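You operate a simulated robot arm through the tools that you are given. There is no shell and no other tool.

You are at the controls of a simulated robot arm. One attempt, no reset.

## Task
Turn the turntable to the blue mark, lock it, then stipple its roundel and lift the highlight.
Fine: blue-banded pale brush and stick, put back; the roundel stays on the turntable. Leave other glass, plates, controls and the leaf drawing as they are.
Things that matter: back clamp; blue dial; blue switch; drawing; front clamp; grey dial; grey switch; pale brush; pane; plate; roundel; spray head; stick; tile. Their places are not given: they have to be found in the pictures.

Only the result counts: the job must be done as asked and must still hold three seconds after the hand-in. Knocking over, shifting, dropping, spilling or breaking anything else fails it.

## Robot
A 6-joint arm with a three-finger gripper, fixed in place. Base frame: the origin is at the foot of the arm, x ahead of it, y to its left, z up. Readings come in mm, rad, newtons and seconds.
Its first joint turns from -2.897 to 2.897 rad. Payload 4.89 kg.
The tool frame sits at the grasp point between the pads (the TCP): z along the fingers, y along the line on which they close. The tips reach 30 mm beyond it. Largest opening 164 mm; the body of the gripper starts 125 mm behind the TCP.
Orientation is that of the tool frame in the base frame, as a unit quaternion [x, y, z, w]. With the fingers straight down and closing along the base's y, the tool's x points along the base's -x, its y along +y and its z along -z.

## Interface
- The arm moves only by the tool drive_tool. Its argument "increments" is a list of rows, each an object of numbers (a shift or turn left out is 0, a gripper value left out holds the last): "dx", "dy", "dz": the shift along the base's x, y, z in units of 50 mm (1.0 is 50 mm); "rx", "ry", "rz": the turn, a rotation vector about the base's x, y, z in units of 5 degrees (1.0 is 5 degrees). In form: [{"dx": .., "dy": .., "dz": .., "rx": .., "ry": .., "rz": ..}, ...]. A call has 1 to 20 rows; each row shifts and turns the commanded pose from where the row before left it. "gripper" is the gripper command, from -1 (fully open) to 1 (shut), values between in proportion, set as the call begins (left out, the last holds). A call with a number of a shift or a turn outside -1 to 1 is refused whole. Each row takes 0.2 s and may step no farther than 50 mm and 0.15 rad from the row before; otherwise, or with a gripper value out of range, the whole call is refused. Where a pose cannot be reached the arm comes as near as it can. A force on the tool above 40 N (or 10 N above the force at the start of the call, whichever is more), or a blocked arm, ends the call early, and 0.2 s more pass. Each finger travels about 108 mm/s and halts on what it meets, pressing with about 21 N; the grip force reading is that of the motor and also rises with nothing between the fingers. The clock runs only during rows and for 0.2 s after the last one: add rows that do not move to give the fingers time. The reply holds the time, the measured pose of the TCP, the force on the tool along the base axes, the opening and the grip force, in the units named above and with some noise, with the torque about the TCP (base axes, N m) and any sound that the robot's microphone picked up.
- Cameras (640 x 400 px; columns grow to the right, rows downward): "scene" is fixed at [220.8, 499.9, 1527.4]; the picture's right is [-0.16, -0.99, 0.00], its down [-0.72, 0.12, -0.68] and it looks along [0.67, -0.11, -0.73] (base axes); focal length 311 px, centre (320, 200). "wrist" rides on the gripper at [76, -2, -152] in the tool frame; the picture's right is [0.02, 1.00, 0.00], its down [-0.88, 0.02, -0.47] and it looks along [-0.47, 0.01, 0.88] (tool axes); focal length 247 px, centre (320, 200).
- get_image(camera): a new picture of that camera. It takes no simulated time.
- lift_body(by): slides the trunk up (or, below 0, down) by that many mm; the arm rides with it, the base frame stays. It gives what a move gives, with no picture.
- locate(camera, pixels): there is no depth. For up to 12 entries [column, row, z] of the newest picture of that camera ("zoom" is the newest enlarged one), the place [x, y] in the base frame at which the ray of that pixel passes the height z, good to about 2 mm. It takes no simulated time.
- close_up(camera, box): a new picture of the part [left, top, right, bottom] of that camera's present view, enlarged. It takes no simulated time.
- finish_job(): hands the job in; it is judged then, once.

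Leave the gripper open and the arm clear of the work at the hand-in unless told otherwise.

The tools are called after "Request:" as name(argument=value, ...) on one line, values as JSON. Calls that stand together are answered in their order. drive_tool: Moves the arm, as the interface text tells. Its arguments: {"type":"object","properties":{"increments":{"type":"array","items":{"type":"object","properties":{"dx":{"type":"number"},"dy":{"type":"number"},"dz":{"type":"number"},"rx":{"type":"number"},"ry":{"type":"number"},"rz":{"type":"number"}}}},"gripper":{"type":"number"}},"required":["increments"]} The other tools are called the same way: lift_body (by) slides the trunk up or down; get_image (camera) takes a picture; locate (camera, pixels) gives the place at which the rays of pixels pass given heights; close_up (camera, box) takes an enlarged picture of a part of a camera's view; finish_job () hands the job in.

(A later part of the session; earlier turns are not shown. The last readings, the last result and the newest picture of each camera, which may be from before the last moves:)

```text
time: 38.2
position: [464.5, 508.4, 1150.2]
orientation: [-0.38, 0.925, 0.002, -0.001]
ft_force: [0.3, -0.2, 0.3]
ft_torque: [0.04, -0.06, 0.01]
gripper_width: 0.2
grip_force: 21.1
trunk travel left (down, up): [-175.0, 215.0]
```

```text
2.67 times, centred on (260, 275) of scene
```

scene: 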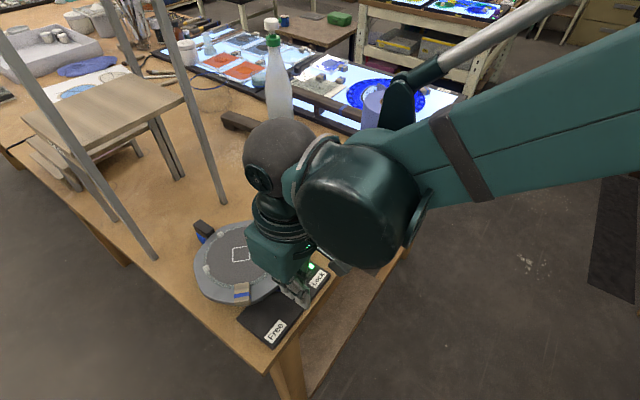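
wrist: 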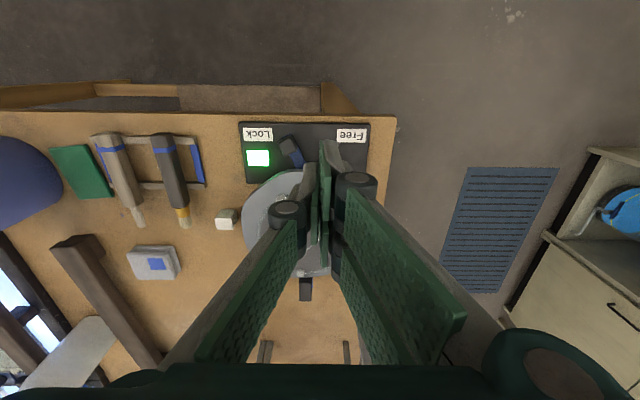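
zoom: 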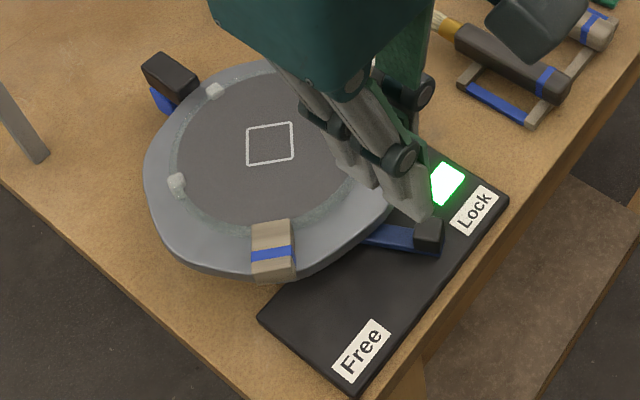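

Locked: lever on the Lock side, lamp lit, pointer still over blue. Now I need to be sure which brush is meant, so I'll zoom in on all brush-like tools, including the far group on the back of the bench.

Request:
get_image(camera="scene")

Request:
close_up(camera="scene", box=[160, 0, 260, 70])

Request:
close_up(camera="scene", box=[0, 60, 60, 110])

Request:
close_up(camera="scene", box=[100, 40, 200, 110])

Request:
locate(camera="scene", pixels=[[205, 20, 955], [215, 30, 955], [160, 70, 955]])

```text
taken
```

scene: 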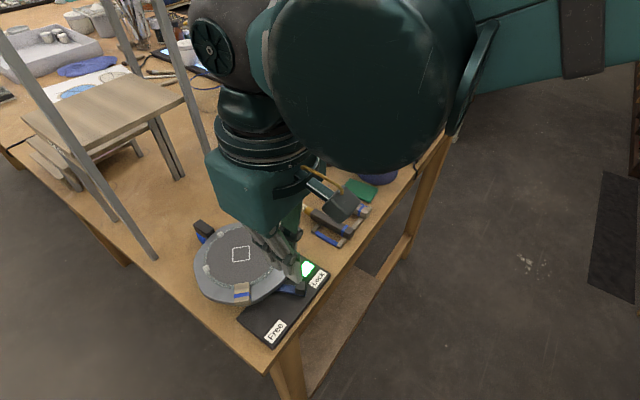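

```text
5.71 times, centred on (210, 35) of scene
```

zoom: 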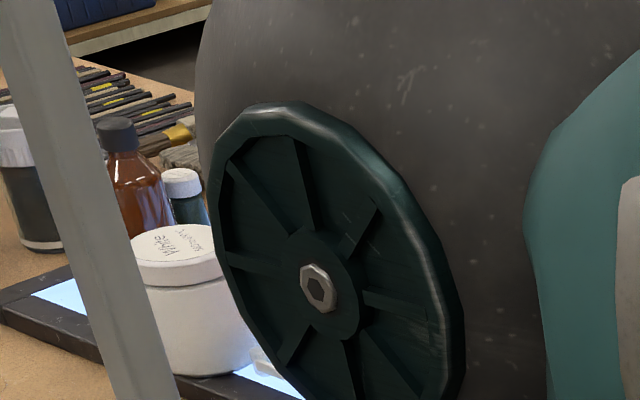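

```text
8.00 times, centred on (30, 85) of scene
```

zoom: 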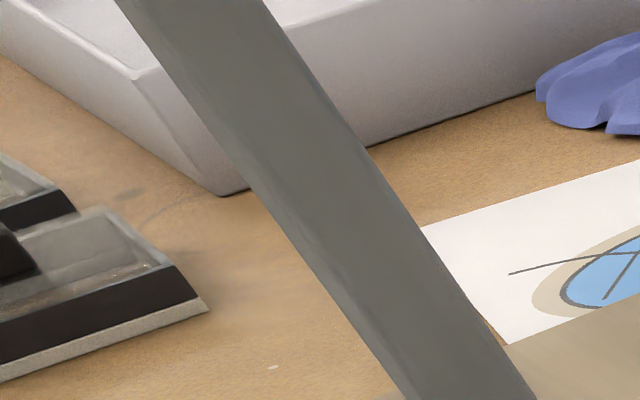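

```text
5.71 times, centred on (150, 75) of scene
```

zoom: 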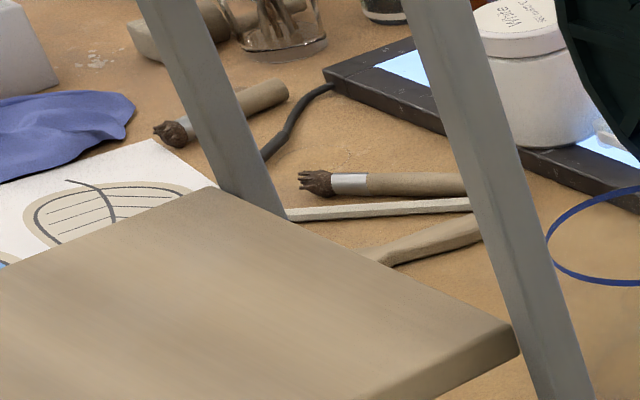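

```text
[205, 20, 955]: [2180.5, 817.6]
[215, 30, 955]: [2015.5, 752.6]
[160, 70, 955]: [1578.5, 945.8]
```

The far tools are about 2 m away and unreachable, so the pair on the near rest is meant: the brush with pale bristles and the pale-tipped stick, both blue-banded. I'll move above the rest for a closer look and open the gripper.

Request:
drive_tool(increments=[{"dx": 0.66, "dy": -0.49}, {"dx": 0.66, "dy": -0.49}, {"dx": 0.66, "dy": -0.49}, {"dx": 0.66, "dy": -0.49, "dz": -0.2, "rz": -0.2}, {"dx": 0.67, "dy": -0.5, "dz": -0.2, "rz": -0.2}, {}], gripper=-0.1)

Request:
get_image(camera="wrist")

Request:
close_up(camera="wrist", box=[220, 80, 420, 240])

Request:
get_image(camera="scene")

```text
time: 39.6
position: [630.8, 386.1, 1128.5]
orientation: [-0.363, 0.932, 0.002, 0.0]
ft_force: [1.0, 0.4, -0.2]
ft_torque: [-0.02, 0.08, 0.01]
gripper_width: 90.1
grip_force: 0.1
trunk travel left (down, up): [-175.0, 215.0]
```

```text
taken
```

wrist: 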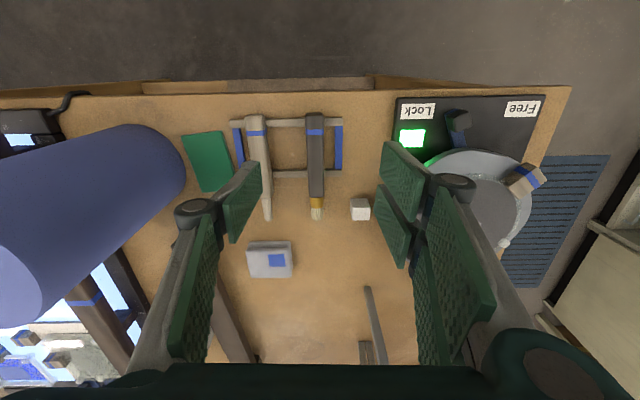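

```text
2.50 times, centred on (320, 160) of wrist
```

zoom: 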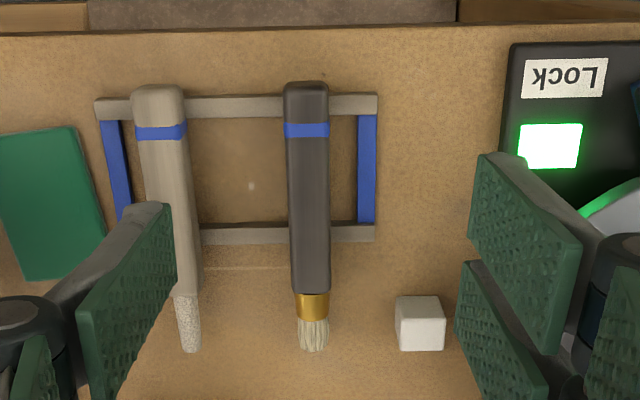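

```text
taken
```

scene: 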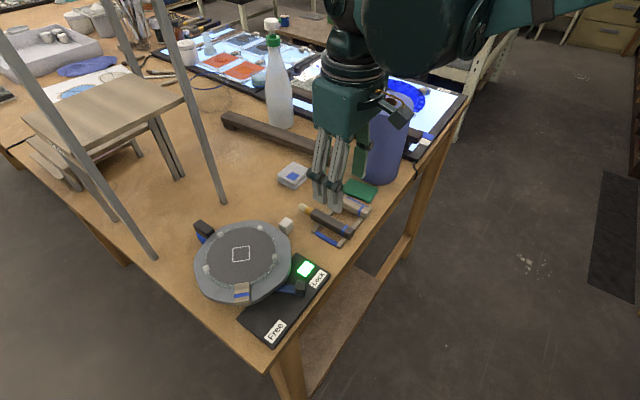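

The brush lies straight along the view between the two rest bars. I'll take close-ups from both cameras to triangulate heights of the band, ferrule, tip and bars.

Request:
close_up(camera="scene", box=[295, 185, 375, 250])

Request:
close_up(camera="wrist", box=[270, 100, 370, 230])

```text
6.15 times, centred on (335, 218) of scene
```

zoom: 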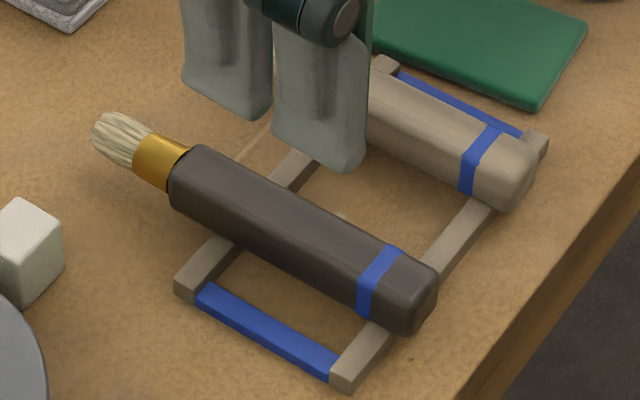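

```text
3.08 times, centred on (320, 165) of wrist
```

zoom: 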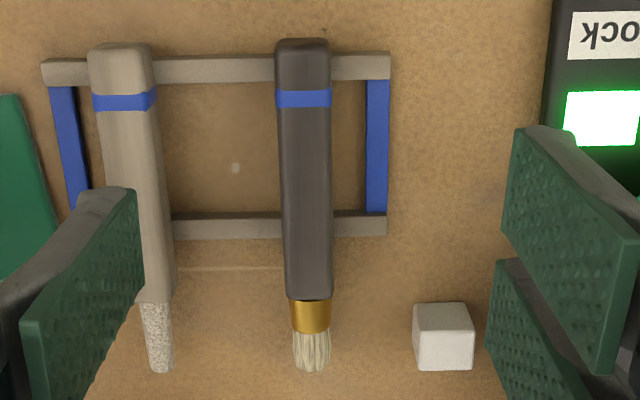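

I'll triangulate the band centre, handle front edge, bristle tip and the bar corner.

Request:
locate(camera="scene", pixels=[[345.1, 229.05, 985], [345.1, 229.05, 995], [313.5, 212, 985], [313.5, 212, 995], [300, 208.5, 975], [300, 208.5, 985], [311.5, 230.5, 960], [311.5, 230.5, 970], [337.6, 245, 960], [337.6, 245, 970]])

Request:
locate(camera="wrist", pixels=[[314.8, 131.9, 985], [314.8, 131.9, 995], [316.75, 196.2, 985], [316.75, 196.2, 995], [317.6, 220, 975], [317.6, 220, 985], [341.8, 176, 960], [341.8, 176, 970], [343, 118.5, 960], [343, 118.5, 970]])

```text
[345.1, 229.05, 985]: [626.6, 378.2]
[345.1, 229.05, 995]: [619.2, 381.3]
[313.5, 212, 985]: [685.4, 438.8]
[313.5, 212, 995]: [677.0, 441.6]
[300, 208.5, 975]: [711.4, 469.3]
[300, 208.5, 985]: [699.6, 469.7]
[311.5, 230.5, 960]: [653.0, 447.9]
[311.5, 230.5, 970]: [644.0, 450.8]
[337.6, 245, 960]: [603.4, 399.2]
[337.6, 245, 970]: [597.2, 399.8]
```

```text
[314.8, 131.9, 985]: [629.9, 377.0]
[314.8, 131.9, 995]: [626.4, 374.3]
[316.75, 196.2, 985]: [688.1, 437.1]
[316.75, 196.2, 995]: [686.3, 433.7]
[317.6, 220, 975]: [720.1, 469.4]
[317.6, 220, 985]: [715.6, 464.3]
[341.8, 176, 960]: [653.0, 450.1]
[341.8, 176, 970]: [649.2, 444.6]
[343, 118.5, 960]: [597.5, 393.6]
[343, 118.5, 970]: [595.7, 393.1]
```

Handle top comes out at z ≈ 981 (20 mm square, so axis ≈ 971), bars' top ≈ 961, brush heading ≈ 45.5°. I'll check the bench height using the small light spot in the middle of the rest, seen in both cameras.

Request:
locate(camera="scene", pixels=[[338.3, 220.4, 940], [338.3, 220.4, 950], [338.3, 220.4, 960]])

Request:
locate(camera="wrist", pixels=[[292.7, 154.6, 940], [292.7, 154.6, 950], [292.7, 154.6, 960]])

```text
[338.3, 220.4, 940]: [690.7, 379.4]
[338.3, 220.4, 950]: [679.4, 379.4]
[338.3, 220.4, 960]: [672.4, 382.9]
```

```text
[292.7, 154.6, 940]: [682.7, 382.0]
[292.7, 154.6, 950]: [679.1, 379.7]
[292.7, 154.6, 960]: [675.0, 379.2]
```

The bench is at z ≈ 951. I'll approach the brush with a 15° lean toward its handle end, opening 60 mm, stopping about 60 mm above the grasp to check alignment.

Request:
drive_tool(increments=[{"dx": 0.012, "dy": -0.023, "dz": -0.51, "rx": 0.713, "ry": -0.7, "rz": 0.19}, {"dx": 0.012, "dy": -0.023, "dz": -0.51, "rx": 0.713, "ry": -0.7, "rz": 0.19}, {"dx": 0.012, "dy": -0.023, "dz": -0.51, "rx": 0.713, "ry": -0.7, "rz": 0.2}, {}], gripper=0.27)

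Request:
close_up(camera="wrist", box=[220, 80, 420, 240])

Request:
close_up(camera="scene", box=[270, 160, 390, 260])

```text
time: 40.6
position: [632.7, 385.4, 1052.7]
orientation: [-0.383, 0.914, 0.055, 0.119]
ft_force: [-0.8, -0.3, 0.4]
ft_torque: [0.05, 0.01, -0.01]
gripper_width: 59.9
grip_force: 0.0
trunk travel left (down, up): [-175.0, 215.0]
```

```text
2.50 times, centred on (320, 160) of wrist
```

zoom: 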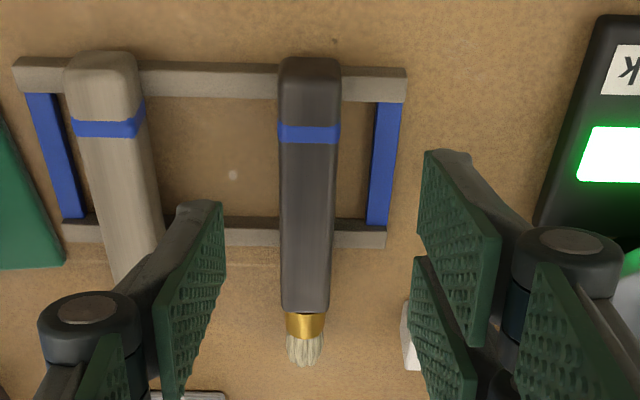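

```text
4.00 times, centred on (330, 210) of scene
```

zoom: 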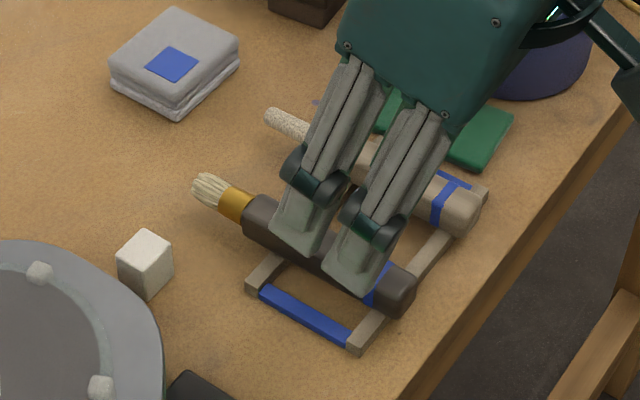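

The handle appears about 5 mm to the left of the finger centre. I'll check with locate before shifting.

Request:
locate(camera="wrist", pixels=[[314.6, 168, 981], [316, 120, 981], [314, 204, 981], [315.8, 133, 981]])

Request:
close_up(camera="scene", box=[300, 190, 360, 245])

```text
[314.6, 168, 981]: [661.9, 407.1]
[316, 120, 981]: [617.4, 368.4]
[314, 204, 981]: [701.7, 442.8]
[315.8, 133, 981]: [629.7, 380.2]
```

```text
7.27 times, centred on (330, 218) of scene
```

zoom: 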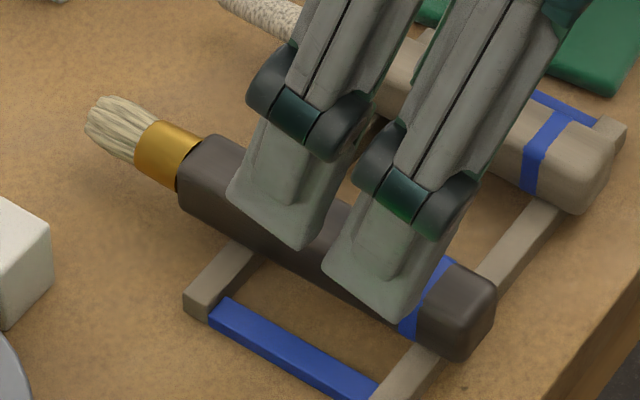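

The handle axis is about 4 mm to the tool's left; I'll shift that way and descend along the leaned tool axis to TCP z ≈ 994, then check.

Request:
drive_tool(increments=[{"dx": 0.057, "dy": -0.056}, {"dx": 0.073, "dy": 0.075, "dz": -0.391}, {"dx": 0.073, "dy": 0.075, "dz": -0.391}, {"dx": 0.073, "dy": 0.075, "dz": -0.391}, {}])

Request:
close_up(camera="wrist", box=[220, 80, 420, 240])

Request:
close_up(camera="scene", box=[290, 185, 370, 250])

```text
time: 41.8
position: [645.7, 391.2, 993.9]
orientation: [-0.385, 0.914, 0.055, 0.118]
ft_force: [0.2, 0.4, 0.1]
ft_torque: [-0.03, 0.01, -0.02]
gripper_width: 59.9
grip_force: 0.2
trunk travel left (down, up): [-175.0, 215.0]
```

```text
2.50 times, centred on (320, 160) of wrist
```

zoom: 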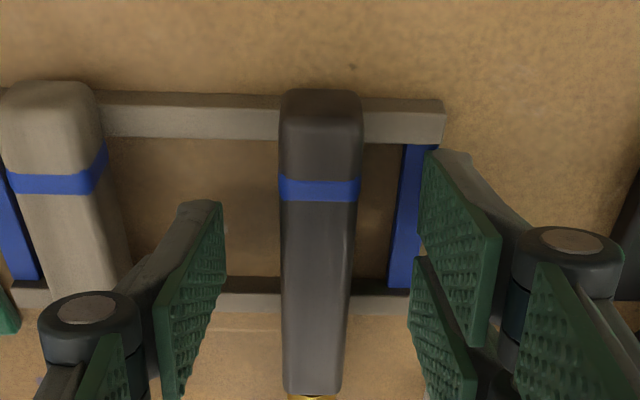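

```text
6.15 times, centred on (330, 218) of scene
```

zoom: 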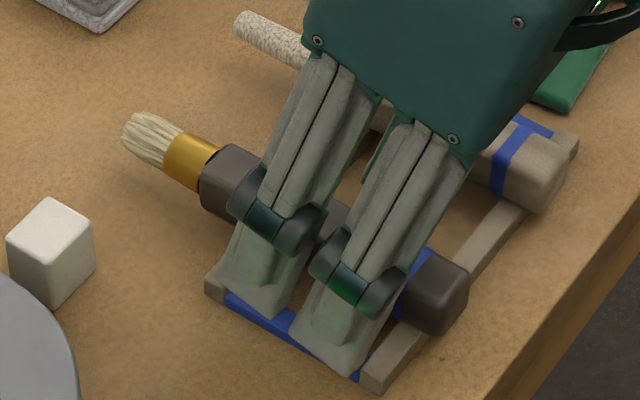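

The handle is centred between the prongs. I'll close on it.

Request:
drive_tool(increments=[{}, {}, {}, {}], gripper=0.85)

Request:
close_up(camera="wrist", box=[220, 80, 420, 240])

Request:
close_up(camera="scene", box=[290, 185, 370, 250])

```text
time: 42.8
position: [645.9, 392.7, 995.1]
orientation: [-0.383, 0.915, 0.054, 0.117]
ft_force: [0.6, 0.6, 0.1]
ft_torque: [-0.02, 0.01, 0.03]
gripper_width: 21.8
grip_force: 20.9
trunk travel left (down, up): [-175.0, 215.0]
```

```text
2.50 times, centred on (320, 160) of wrist
```

zoom: 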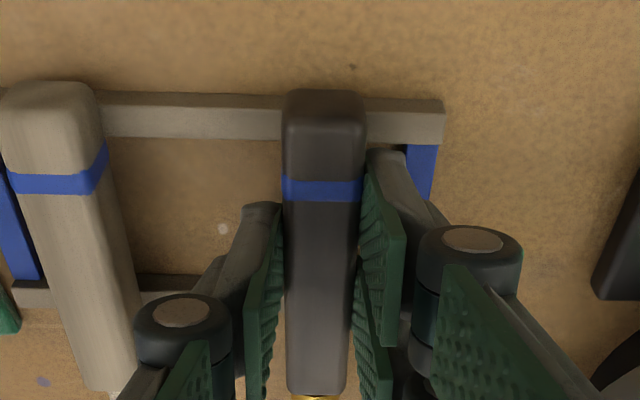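

```text
6.15 times, centred on (330, 218) of scene
```

zoom: 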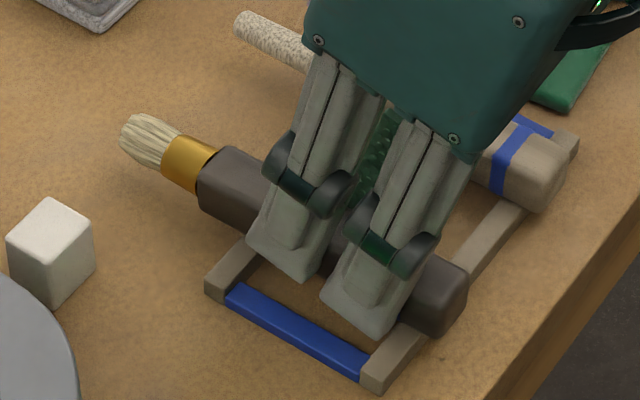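

Gripped at 21.8 mm. I'll lift straight up 100 mm and check the brush.

Request:
drive_tool(increments=[{"dz": 0.2}, {"dz": 0.4}, {"dz": 0.7}, {"dz": 0.7}, {}])

Request:
get_image(camera="wrist")

Request:
get_image(camera="scene")

```text
time: 44.0
position: [643.5, 393.4, 1095.2]
orientation: [-0.384, 0.914, 0.055, 0.118]
ft_force: [-0.8, -0.6, -1.2]
ft_torque: [0.04, -0.03, 0.0]
gripper_width: 22.0
grip_force: 20.5
trunk travel left (down, up): [-175.0, 215.0]
```

```text
taken
```

wrist: 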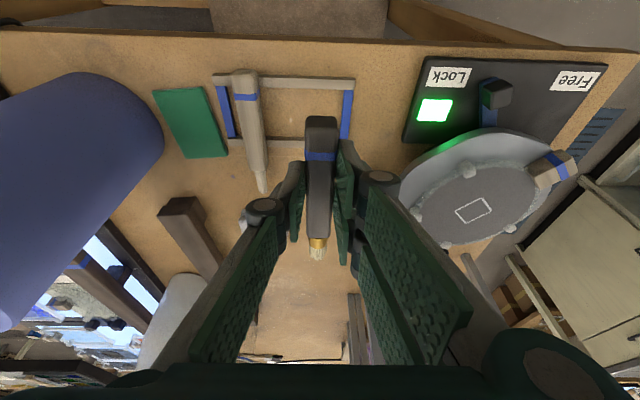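

```text
taken
```

scene: 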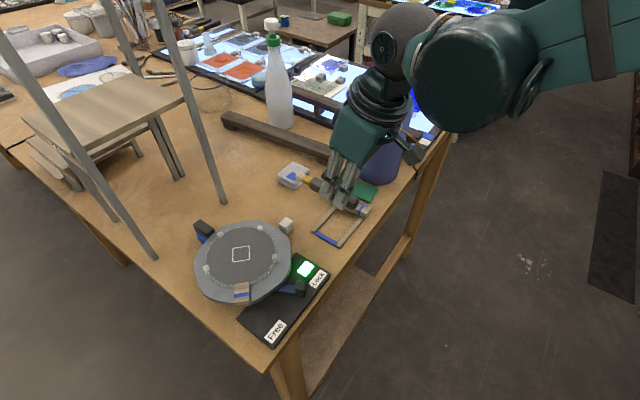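

The brush is securely held. I'll raise it and swing the tool to heading -46° over the turntable at height, keeping clear of everything.

Request:
drive_tool(increments=[{"dx": -0.0795, "dy": 0.2217, "dz": 0.11, "rz": -0.963}, {"dx": -0.0795, "dy": 0.2217, "dz": 0.11, "rz": -0.963}, {"dx": -0.0795, "dy": 0.2217, "dz": 0.11, "rz": -0.963}, {"dx": -0.0795, "dy": 0.2217, "dz": 0.11, "rz": -0.963}, {"dx": -0.0795, "dy": 0.2217, "dz": 0.11, "rz": -0.963}, {"dx": -0.0795, "dy": 0.2217, "dz": 0.11, "rz": -0.963}, {"dx": -0.0795, "dy": 0.2217, "dz": 0.11, "rz": -0.963}, {"dx": -0.0795, "dy": 0.2217, "dz": 0.11, "rz": -0.963}, {"dx": -0.0795, "dy": 0.2217, "dz": 0.11, "rz": -0.963}, {"dx": -0.0795, "dy": 0.2217, "dz": 0.11, "rz": -0.963}, {"dx": -0.0795, "dy": 0.2217, "dz": 0.11, "rz": -0.963}, {"dx": -0.0795, "dy": 0.2217, "dz": 0.11, "rz": -0.963}, {"dx": -0.0795, "dy": 0.2217, "dz": 0.11, "rz": -0.963}, {"dx": -0.0795, "dy": 0.2217, "dz": 0.11, "rz": -0.963}, {"dx": -0.0795, "dy": 0.2217, "dz": 0.11, "rz": -0.963}, {"dx": -0.0795, "dy": 0.2217, "dz": 0.11, "rz": -0.963}, {"dx": -0.0795, "dy": 0.2217, "dz": 0.11, "rz": -0.963}, {"dx": -0.0795, "dy": 0.2217, "dz": 0.11, "rz": -0.963}, {"dx": -0.0795, "dy": 0.2217, "dz": 0.11, "rz": -0.963}])

Request:
get_image(camera="scene")

Request:
get_image(camera="wrist")

```text
time: 48.0
position: [568.8, 601.2, 1200.8]
orientation: [0.388, 0.913, -0.046, 0.122]
ft_force: [0.2, -0.6, 0.3]
ft_torque: [0.11, 0.03, 0.05]
gripper_width: 21.7
grip_force: 20.7
trunk travel left (down, up): [-175.0, 215.0]
```

```text
taken
```

scene: 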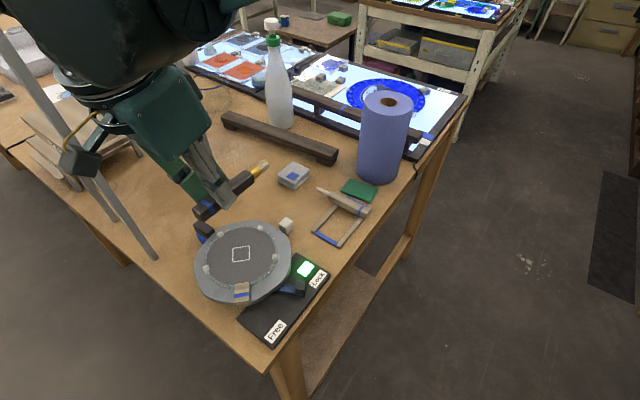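

```text
taken
```

wrist: 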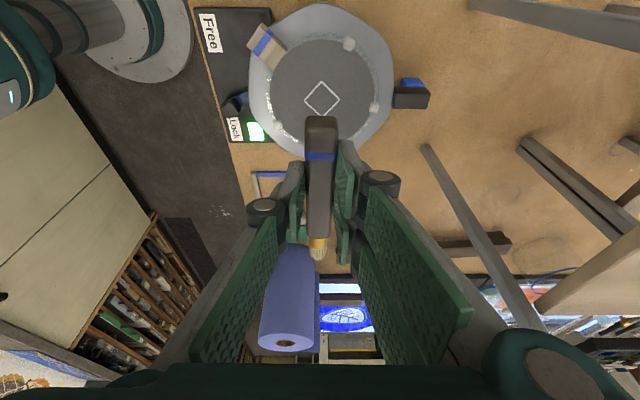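

Now I'll tilt the brush's bristles downward about the finger-closing axis, 35° first.

Request:
drive_tool(increments=[{"rx": 0.719, "ry": 0.695}, {"rx": 0.719, "ry": 0.695}, {"rx": 0.719, "ry": 0.695}, {"rx": 0.719, "ry": 0.695}, {"rx": 0.719, "ry": 0.695}, {"rx": 0.719, "ry": 0.695}, {"rx": 0.719, "ry": 0.695}, {}])

Request:
get_image(camera="scene")

Request:
get_image(camera="wrist")

```text
time: 49.8
position: [570.0, 603.1, 1199.1]
orientation: [0.386, 0.906, 0.073, -0.158]
ft_force: [0.5, -0.1, -0.2]
ft_torque: [-0.01, 0.07, -0.02]
gripper_width: 21.4
grip_force: 21.2
trunk travel left (down, up): [-175.0, 215.0]
```

```text
taken
```

scene: 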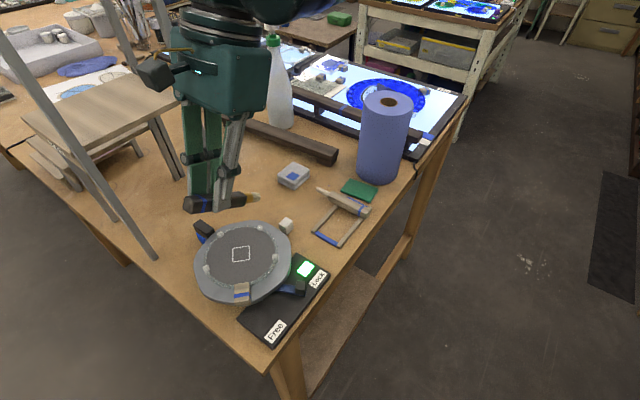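

```text
taken
```

wrist: 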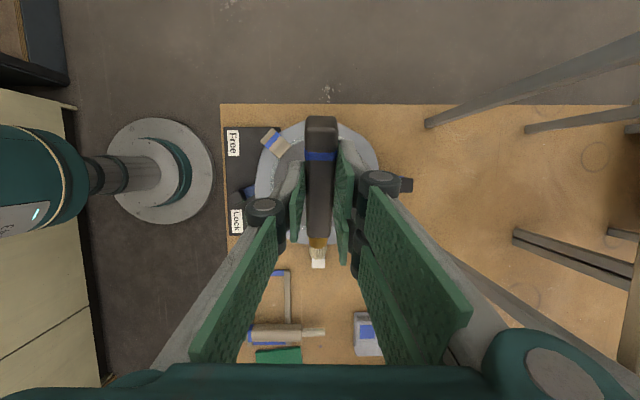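

Tilting works. I'll tilt another 35°.

Request:
drive_tool(increments=[{"rx": 0.719, "ry": 0.695}, {"rx": 0.719, "ry": 0.695}, {"rx": 0.719, "ry": 0.695}, {"rx": 0.719, "ry": 0.695}, {"rx": 0.719, "ry": 0.695}, {"rx": 0.719, "ry": 0.695}, {"rx": 0.719, "ry": 0.695}, {}])

Request:
get_image(camera="scene")

Request:
get_image(camera="wrist")

Request:
close_up(camera="scene", box=[170, 130, 330, 260])

```text
time: 51.6
position: [568.1, 603.0, 1199.9]
orientation: [0.349, 0.816, 0.185, -0.423]
ft_force: [0.9, -0.4, -1.6]
ft_torque: [0.02, 0.0, 0.01]
gripper_width: 21.4
grip_force: 21.6
trunk travel left (down, up): [-175.0, 215.0]
```

```text
taken
```

scene: 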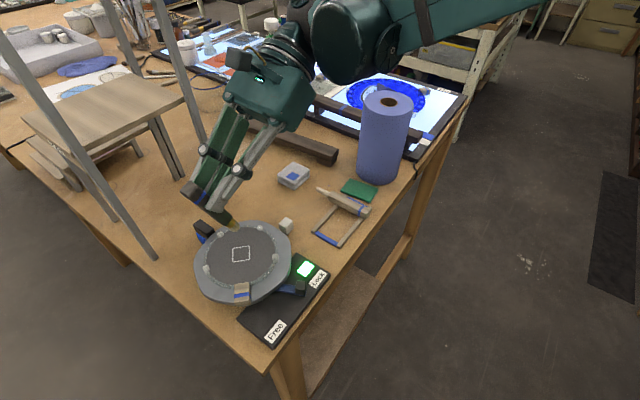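

```text
taken
```

wrist: 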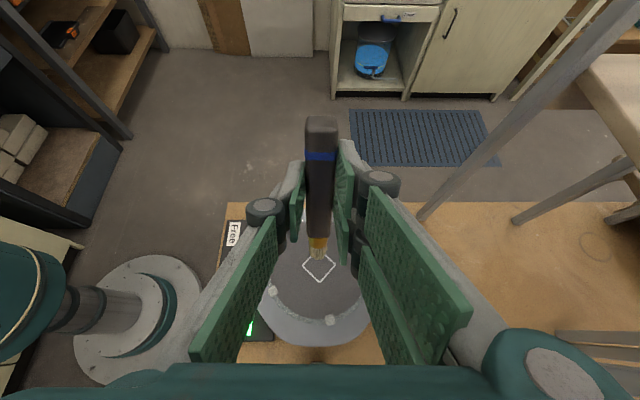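

```text
3.08 times, centred on (250, 195) of scene
```

zoom: 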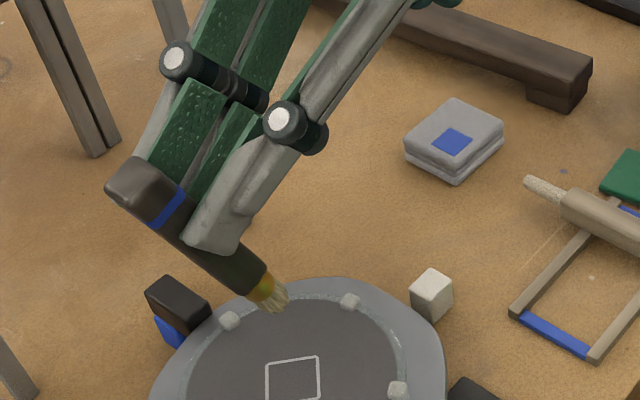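

The brush now points down with the gripper leaning away. I'll check the bristle tip's position in both views: scene px ≈ (237, 229), wrist px ≈ (317, 259).

Request:
close_up(camera="wrist", box=[270, 210, 370, 300])

Request:
close_up(camera="scene", box=[215, 205, 260, 245])

Request:
locate(camera="scene", pixels=[[237, 229.1, 1080], [237, 229.1, 1090], [237, 229.1, 1100]])

Request:
locate(camera="wrist", pixels=[[317, 259, 1080], [317, 259, 1090], [317, 259, 1100], [319, 267, 1012]])

```text
4.44 times, centred on (320, 255) of wrist
```

zoom: 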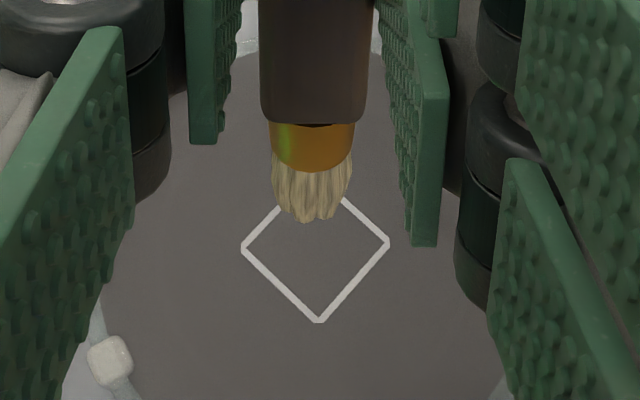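

```text
10.00 times, centred on (238, 225) of scene
```

zoom: 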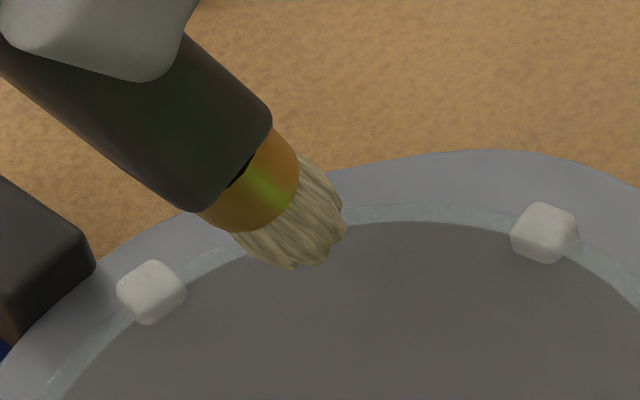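

```text
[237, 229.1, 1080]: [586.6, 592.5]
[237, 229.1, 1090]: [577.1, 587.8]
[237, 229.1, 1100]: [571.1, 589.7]
```

```text
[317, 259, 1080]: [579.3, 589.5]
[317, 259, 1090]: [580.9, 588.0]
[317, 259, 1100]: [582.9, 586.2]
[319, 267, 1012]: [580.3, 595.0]
```

The bristle tip is at about (579.5, 589, 1088), i.e. 112 mm below the TCP. The square's centre is at (580, 595). I'll lower the tip to roughly 10 mm above the roundel over the square centre.

Request:
drive_tool(increments=[{"dy": 0.06, "dz": -0.4}, {"dy": 0.07, "dz": -0.5}, {"dz": -0.4}, {}])

Request:
close_up(camera="wrist", box=[260, 200, 380, 310])

Request:
close_up(camera="scene", box=[195, 210, 295, 300])

```text
time: 52.6
position: [569.8, 608.0, 1135.0]
orientation: [0.347, 0.816, 0.184, -0.424]
ft_force: [0.4, 0.1, -1.2]
ft_torque: [0.01, 0.0, 0.02]
gripper_width: 21.6
grip_force: 21.1
trunk travel left (down, up): [-175.0, 215.0]
```

```text
3.64 times, centred on (320, 255) of wrist
```

zoom: 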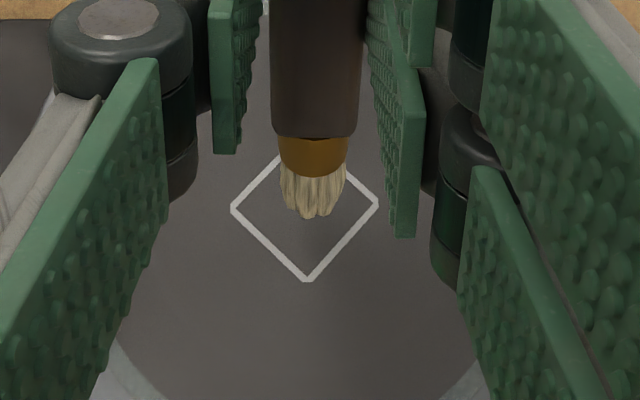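

```text
4.44 times, centred on (245, 255) of scene
```

zoom: 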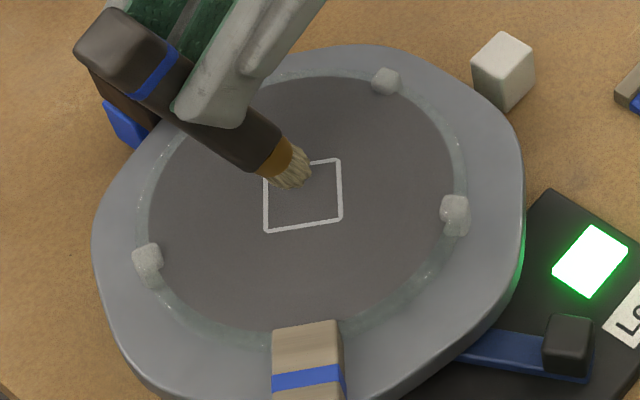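

The tip is about 10 mm above the square. I'll go down in small steps reading the force.

Request:
drive_tool(increments=[{"dz": -0.04}, {"dz": -0.04}, {}])

Request:
drive_tool(increments=[{"dz": -0.03}, {}])

Request:
drive_tool(increments=[{"dz": -0.03}, {}])

Request:
drive_tool(increments=[{"dz": -0.03}, {}])

```text
time: 53.4
position: [571.0, 608.2, 1131.9]
orientation: [0.348, 0.816, 0.184, -0.424]
ft_force: [-0.4, 0.3, -0.8]
ft_torque: [-0.02, 0.04, 0.01]
gripper_width: 21.6
grip_force: 20.6
trunk travel left (down, up): [-175.0, 215.0]
```

```text
time: 54.0
position: [569.0, 608.0, 1129.3]
orientation: [0.348, 0.816, 0.184, -0.423]
ft_force: [-0.1, -0.1, -0.8]
ft_torque: [-0.02, -0.01, 0.01]
gripper_width: 21.4
grip_force: 21.2
trunk travel left (down, up): [-175.0, 215.0]
```

```text
time: 54.6
position: [569.2, 608.9, 1127.5]
orientation: [0.348, 0.816, 0.184, -0.423]
ft_force: [0.2, -0.2, -0.2]
ft_torque: [-0.03, -0.02, 0.0]
gripper_width: 21.7
grip_force: 21.3
trunk travel left (down, up): [-175.0, 215.0]
```

```text
time: 55.2
position: [569.6, 608.3, 1127.0]
orientation: [0.348, 0.816, 0.184, -0.424]
ft_force: [0.3, -0.1, -1.1]
ft_torque: [0.0, -0.03, 0.02]
gripper_width: 21.7
grip_force: 21.7
trunk travel left (down, up): [-175.0, 215.0]
```

No contact yet at tip ≈ 1015. I'll continue in 1.5 mm steps.

Request:
drive_tool(increments=[{"dz": -0.03}, {}])

Request:
drive_tool(increments=[{"dz": -0.03}, {}])

Request:
drive_tool(increments=[{"dz": -0.03}, {}])

Request:
close_up(camera="scene", box=[215, 220, 275, 280])

Request:
close_up(camera="wrist", box=[270, 210, 370, 300])

```text
time: 55.8
position: [569.8, 608.8, 1125.9]
orientation: [0.348, 0.816, 0.184, -0.423]
ft_force: [0.3, 0.0, -1.3]
ft_torque: [-0.03, -0.01, 0.02]
gripper_width: 21.9
grip_force: 21.3
trunk travel left (down, up): [-175.0, 215.0]
```

```text
time: 56.4
position: [569.9, 609.4, 1123.5]
orientation: [0.349, 0.816, 0.186, -0.423]
ft_force: [1.1, 0.2, 8.3]
ft_torque: [-0.02, -0.2, 0.03]
gripper_width: 21.7
grip_force: 21.3
trunk travel left (down, up): [-175.0, 215.0]
```

```text
time: 57.0
position: [568.4, 608.0, 1122.7]
orientation: [0.348, 0.816, 0.185, -0.424]
ft_force: [-4.1, 5.1, 19.6]
ft_torque: [0.43, 0.24, 0.0]
gripper_width: 21.7
grip_force: 20.7
trunk travel left (down, up): [-175.0, 215.0]
```

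```text
6.67 times, centred on (245, 250) of scene
```

zoom: 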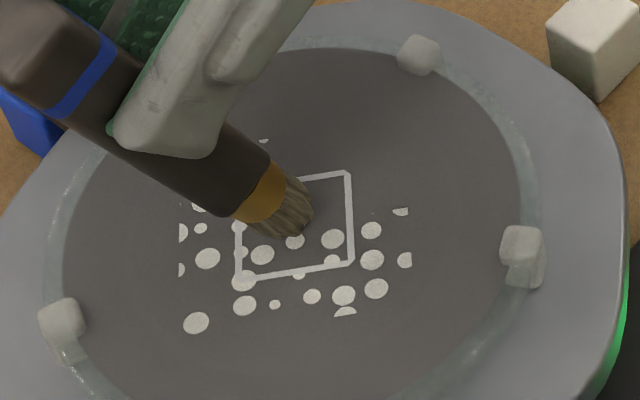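

```text
4.44 times, centred on (320, 255) of wrist
```

zoom: 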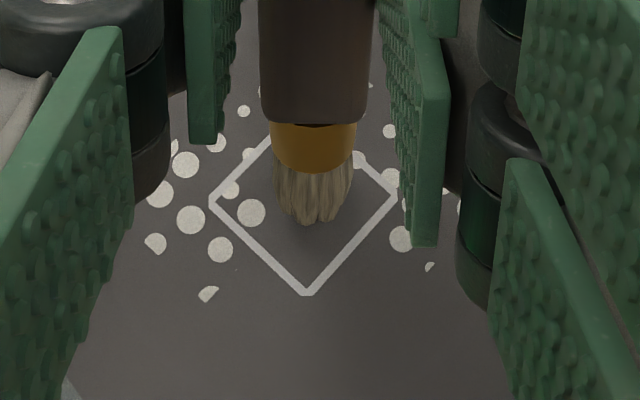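

Contact at TCP ≈ 1124 produced a patch of stipple dots around the tip. The force reached 20 N, so I'll lift at once and look at the pattern.

Request:
drive_tool(increments=[{"dz": 0.2}, {"dz": 0.6}, {"dz": 0.8}, {}])

Request:
close_up(camera="scene", box=[190, 210, 300, 310])

Request:
close_up(camera="wrist", box=[220, 190, 420, 350])

```text
time: 58.0
position: [566.9, 608.1, 1201.0]
orientation: [0.348, 0.816, 0.184, -0.423]
ft_force: [-0.5, 0.2, -1.7]
ft_torque: [-0.01, -0.08, -0.04]
gripper_width: 21.8
grip_force: 21.2
trunk travel left (down, up): [-175.0, 215.0]
```

```text
4.00 times, centred on (245, 260) of scene
```

zoom: 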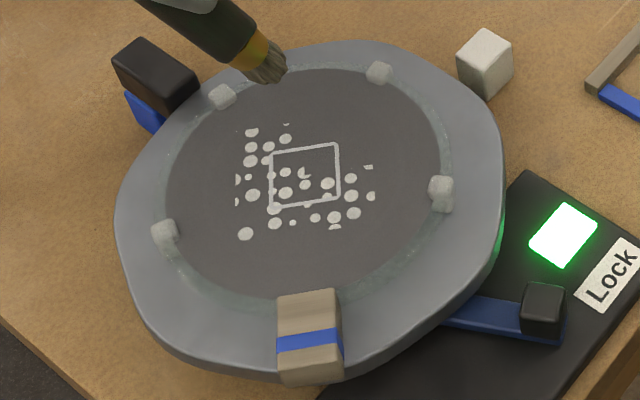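

```text
2.50 times, centred on (320, 270) of wrist
```

zoom: 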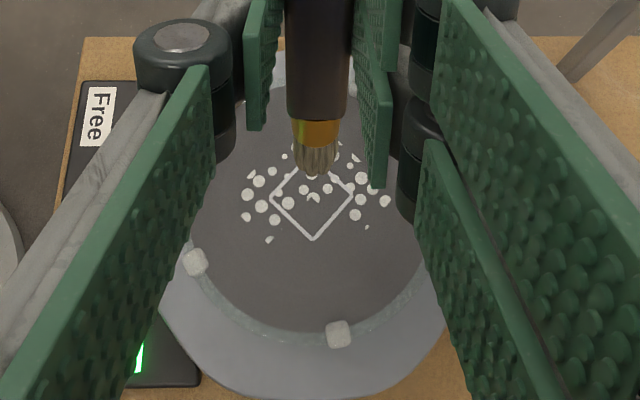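

A single dab made a patch of dots about the square, with the upper-right part of the patch still blank. I'll locate the blank part and the patch extents to plan further gentle dabs.

Request:
locate(camera="scene", pixels=[[250, 246.3, 1010], [241.2, 253.8, 1010], [225.5, 243, 1010], [258, 247, 1010], [225.5, 270, 1010], [258, 268, 1010], [241.3, 281, 1010], [241, 227, 1010]])

Request:
get_image(camera="wrist")

```text
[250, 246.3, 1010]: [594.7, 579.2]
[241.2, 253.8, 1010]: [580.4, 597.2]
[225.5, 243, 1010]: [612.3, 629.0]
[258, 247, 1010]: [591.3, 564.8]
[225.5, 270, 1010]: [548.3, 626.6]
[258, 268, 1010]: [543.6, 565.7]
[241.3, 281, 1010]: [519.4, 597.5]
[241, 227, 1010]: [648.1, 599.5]
```

```text
taken
```

wrist: 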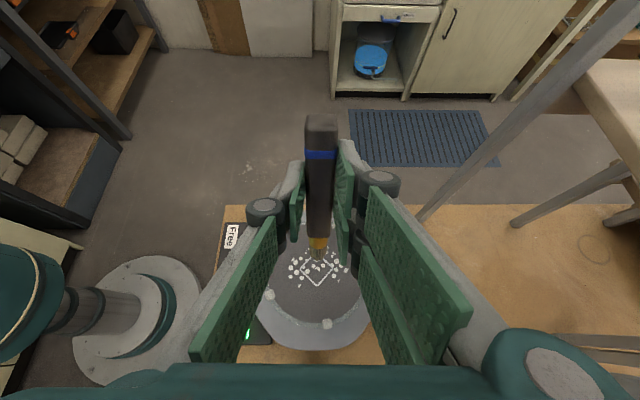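

The patch spans about 64 × 64 mm around (580, 597). I'll make a second, gentler dab in the blank part near (596, 577).

Request:
drive_tool(increments=[{"dx": 0.31, "dy": -0.35}, {"dz": -0.7}, {"dz": -0.7}, {"dz": -0.1}, {"dz": -0.04}, {"dz": -0.02}, {}])

Request:
close_up(camera="scene", box=[190, 210, 300, 310])

```text
time: 59.6
position: [584.4, 589.8, 1123.1]
orientation: [0.348, 0.816, 0.184, -0.424]
ft_force: [0.6, -0.4, -0.8]
ft_torque: [-0.04, -0.01, 0.01]
gripper_width: 21.4
grip_force: 20.8
trunk travel left (down, up): [-175.0, 215.0]
```

```text
4.00 times, centred on (245, 260) of scene
```

zoom: 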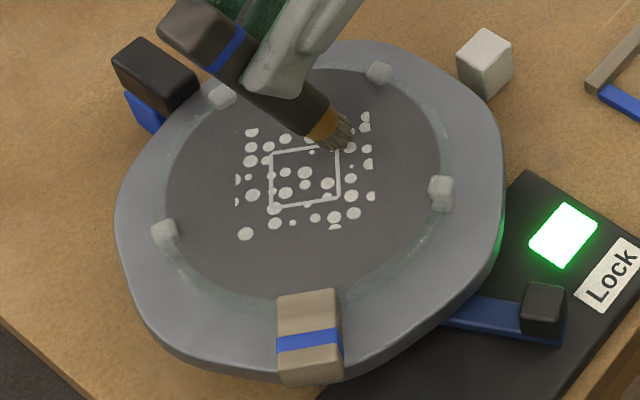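

The missing quarter filled in, with practically no force. I'll lift and inspect the whole pattern.

Request:
drive_tool(increments=[{"dz": 0.2}, {"dz": 0.6}, {"dz": 0.8}, {}])

Request:
close_up(camera="scene", box=[210, 225, 275, 280])

Request:
close_up(camera="wrist", box=[240, 200, 400, 330])

```text
time: 60.6
position: [582.7, 592.2, 1203.5]
orientation: [0.349, 0.816, 0.185, -0.423]
ft_force: [-0.4, 1.6, -0.4]
ft_torque: [-0.05, -0.05, -0.05]
gripper_width: 21.9
grip_force: 21.4
trunk travel left (down, up): [-175.0, 215.0]
```

```text
7.27 times, centred on (242, 252) of scene
```

zoom: 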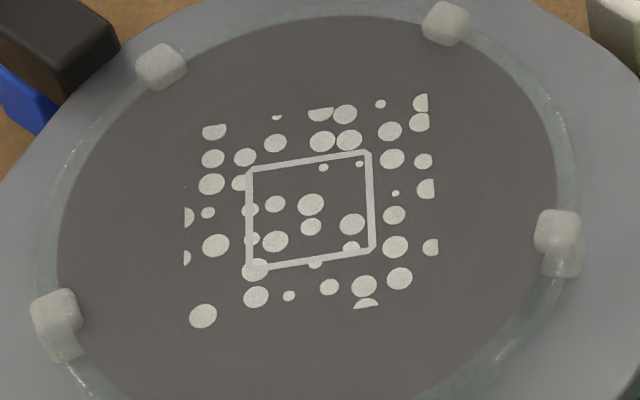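

```text
3.08 times, centred on (320, 265) of wrist
```

zoom: 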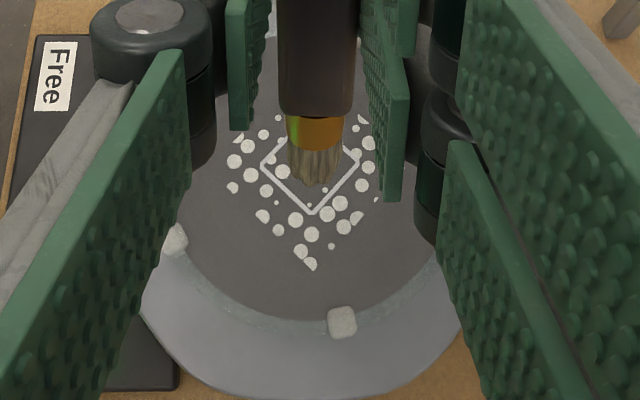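

All four quarters of the patch now show dots (first dab covered three, the second the last). For good measure I'll make one light dab in the middle of each of the other three quarters, starting with (596, 613).

Request:
drive_tool(increments=[{"dy": 0.71}, {"dz": -0.7}, {"dz": -0.7}, {"dz": -0.14}, {"dz": -0.04}, {"dz": -0.03}, {}])

Request:
drive_tool(increments=[{"dz": 0.2}, {"dz": 0.4}, {}])

Request:
close_up(camera="scene", box=[205, 215, 285, 285])

```text
time: 62.2
position: [584.2, 626.7, 1122.0]
orientation: [0.349, 0.816, 0.184, -0.423]
ft_force: [-0.6, -0.3, 1.0]
ft_torque: [-0.08, -0.02, 0.03]
gripper_width: 21.6
grip_force: 21.6
trunk travel left (down, up): [-175.0, 215.0]
```

```text
time: 63.0
position: [584.6, 628.3, 1154.4]
orientation: [0.348, 0.816, 0.184, -0.423]
ft_force: [-0.5, -1.0, -1.0]
ft_torque: [-0.01, -0.01, 0.0]
gripper_width: 21.5
grip_force: 21.0
trunk travel left (down, up): [-175.0, 215.0]
```

```text
5.71 times, centred on (245, 250) of scene
```

zoom: 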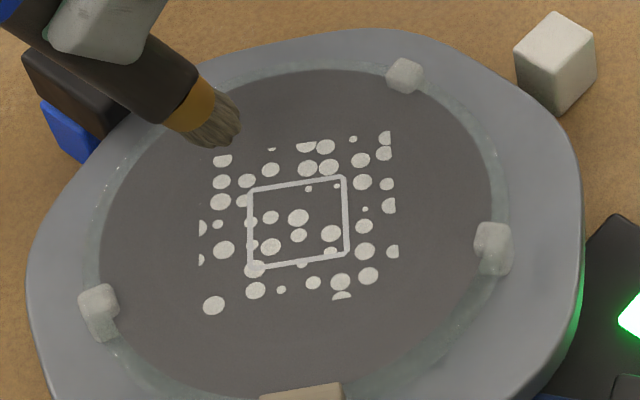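

No further change there, so that quarter was already complete. I'll do the remaining two quarters lightly as well: (564, 613) then (564, 581).

Request:
drive_tool(increments=[{"dx": -0.64}, {"dz": -0.5}, {"dz": -0.07}, {"dz": -0.03}, {}])

Request:
drive_tool(increments=[{"dz": 0.2}, {"dz": 0.4}, {"dy": -0.64}, {"dz": -0.5}, {"dz": -0.07}, {"dz": -0.03}, {}])

Request:
drive_tool(increments=[{"dz": 0.2}, {"dz": 0.6}, {"dz": 0.8}, {"dz": 0.4}, {}])

Request:
close_up(camera="scene", box=[205, 215, 285, 285])

Request:
get_image(camera="wrist")

```text
time: 64.2
position: [553.0, 627.4, 1123.1]
orientation: [0.348, 0.816, 0.184, -0.423]
ft_force: [-0.3, -0.3, -0.3]
ft_torque: [-0.02, -0.01, -0.03]
gripper_width: 21.6
grip_force: 21.0
trunk travel left (down, up): [-175.0, 215.0]
```

```text
time: 65.8
position: [551.6, 594.1, 1123.9]
orientation: [0.348, 0.816, 0.184, -0.423]
ft_force: [0.3, -0.8, 12.6]
ft_torque: [-0.02, -0.15, 0.0]
gripper_width: 21.5
grip_force: 20.7
trunk travel left (down, up): [-175.0, 215.0]
```

```text
time: 67.0
position: [554.5, 595.4, 1223.2]
orientation: [0.348, 0.816, 0.185, -0.424]
ft_force: [-0.4, 0.3, -0.2]
ft_torque: [0.01, -0.05, -0.03]
gripper_width: 21.6
grip_force: 21.0
trunk travel left (down, up): [-175.0, 215.0]
```

```text
5.71 times, centred on (245, 250) of scene
```

zoom: 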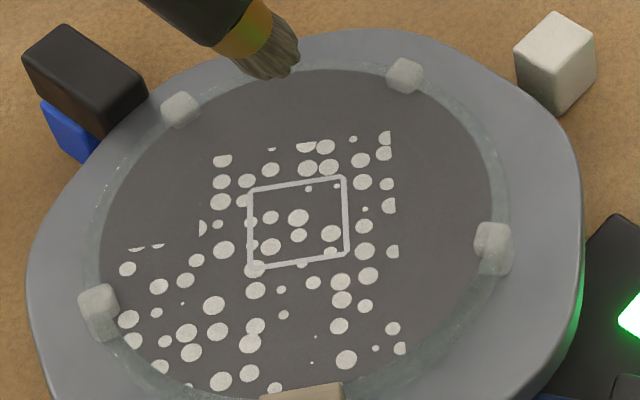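

```text
taken
```

wrist: 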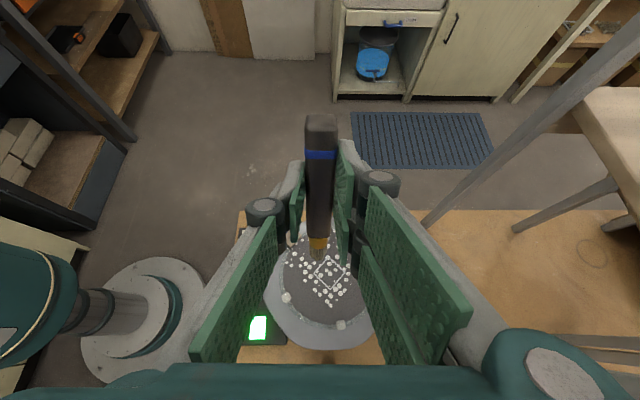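

New dots appeared over the lower-left part of the roundel, so the stipple covers more than the central patch: the whole roundel seems to be divided in areas. I'll look at the full roundel closely.

Request:
close_up(camera="scene", box=[195, 215, 295, 305])

Request:
close_up(camera="wrist", box=[255, 225, 385, 355])

```text
4.44 times, centred on (245, 260) of scene
```

zoom: 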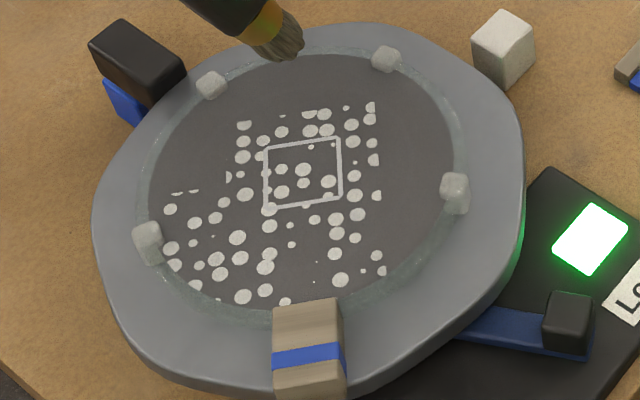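

```text
3.08 times, centred on (320, 290) of wrist
```

zoom: 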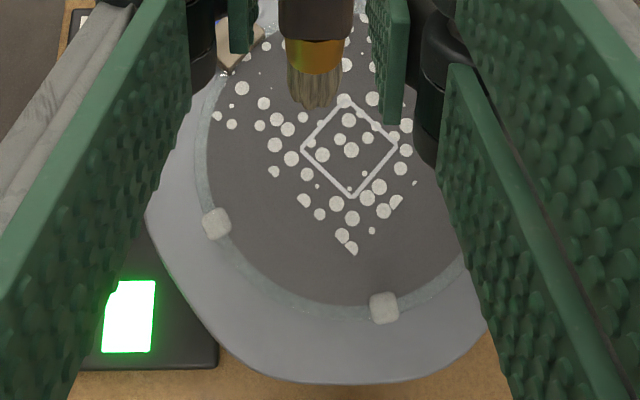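

The pattern looks like a 4×4 grid of ~32 mm cells; each dab fills the cells it touches. Eight cells are done and the far (+x) row, the right (−y) column and one left cell remain. I'll dab next at the corner shared by the far-left cells (offset +32, +32 from centre).

Request:
drive_tool(increments=[{"dx": 0.56, "dy": 0.4}, {"dx": 0.56, "dy": 0.4}, {"dz": -0.8}, {"dz": -0.8}, {"dz": -0.3}, {"dz": -0.06}, {"dz": -0.03}, {}])

Request:
close_up(camera="scene", box=[195, 215, 295, 305])

```text
time: 68.8
position: [609.4, 635.2, 1125.4]
orientation: [0.348, 0.816, 0.185, -0.424]
ft_force: [-0.1, 0.5, -1.7]
ft_torque: [-0.02, 0.01, 0.03]
gripper_width: 21.4
grip_force: 20.6
trunk travel left (down, up): [-175.0, 215.0]
```

```text
4.44 times, centred on (245, 260) of scene
```

zoom: 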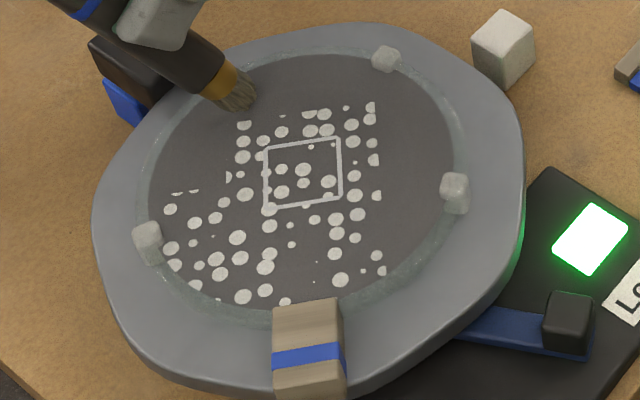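

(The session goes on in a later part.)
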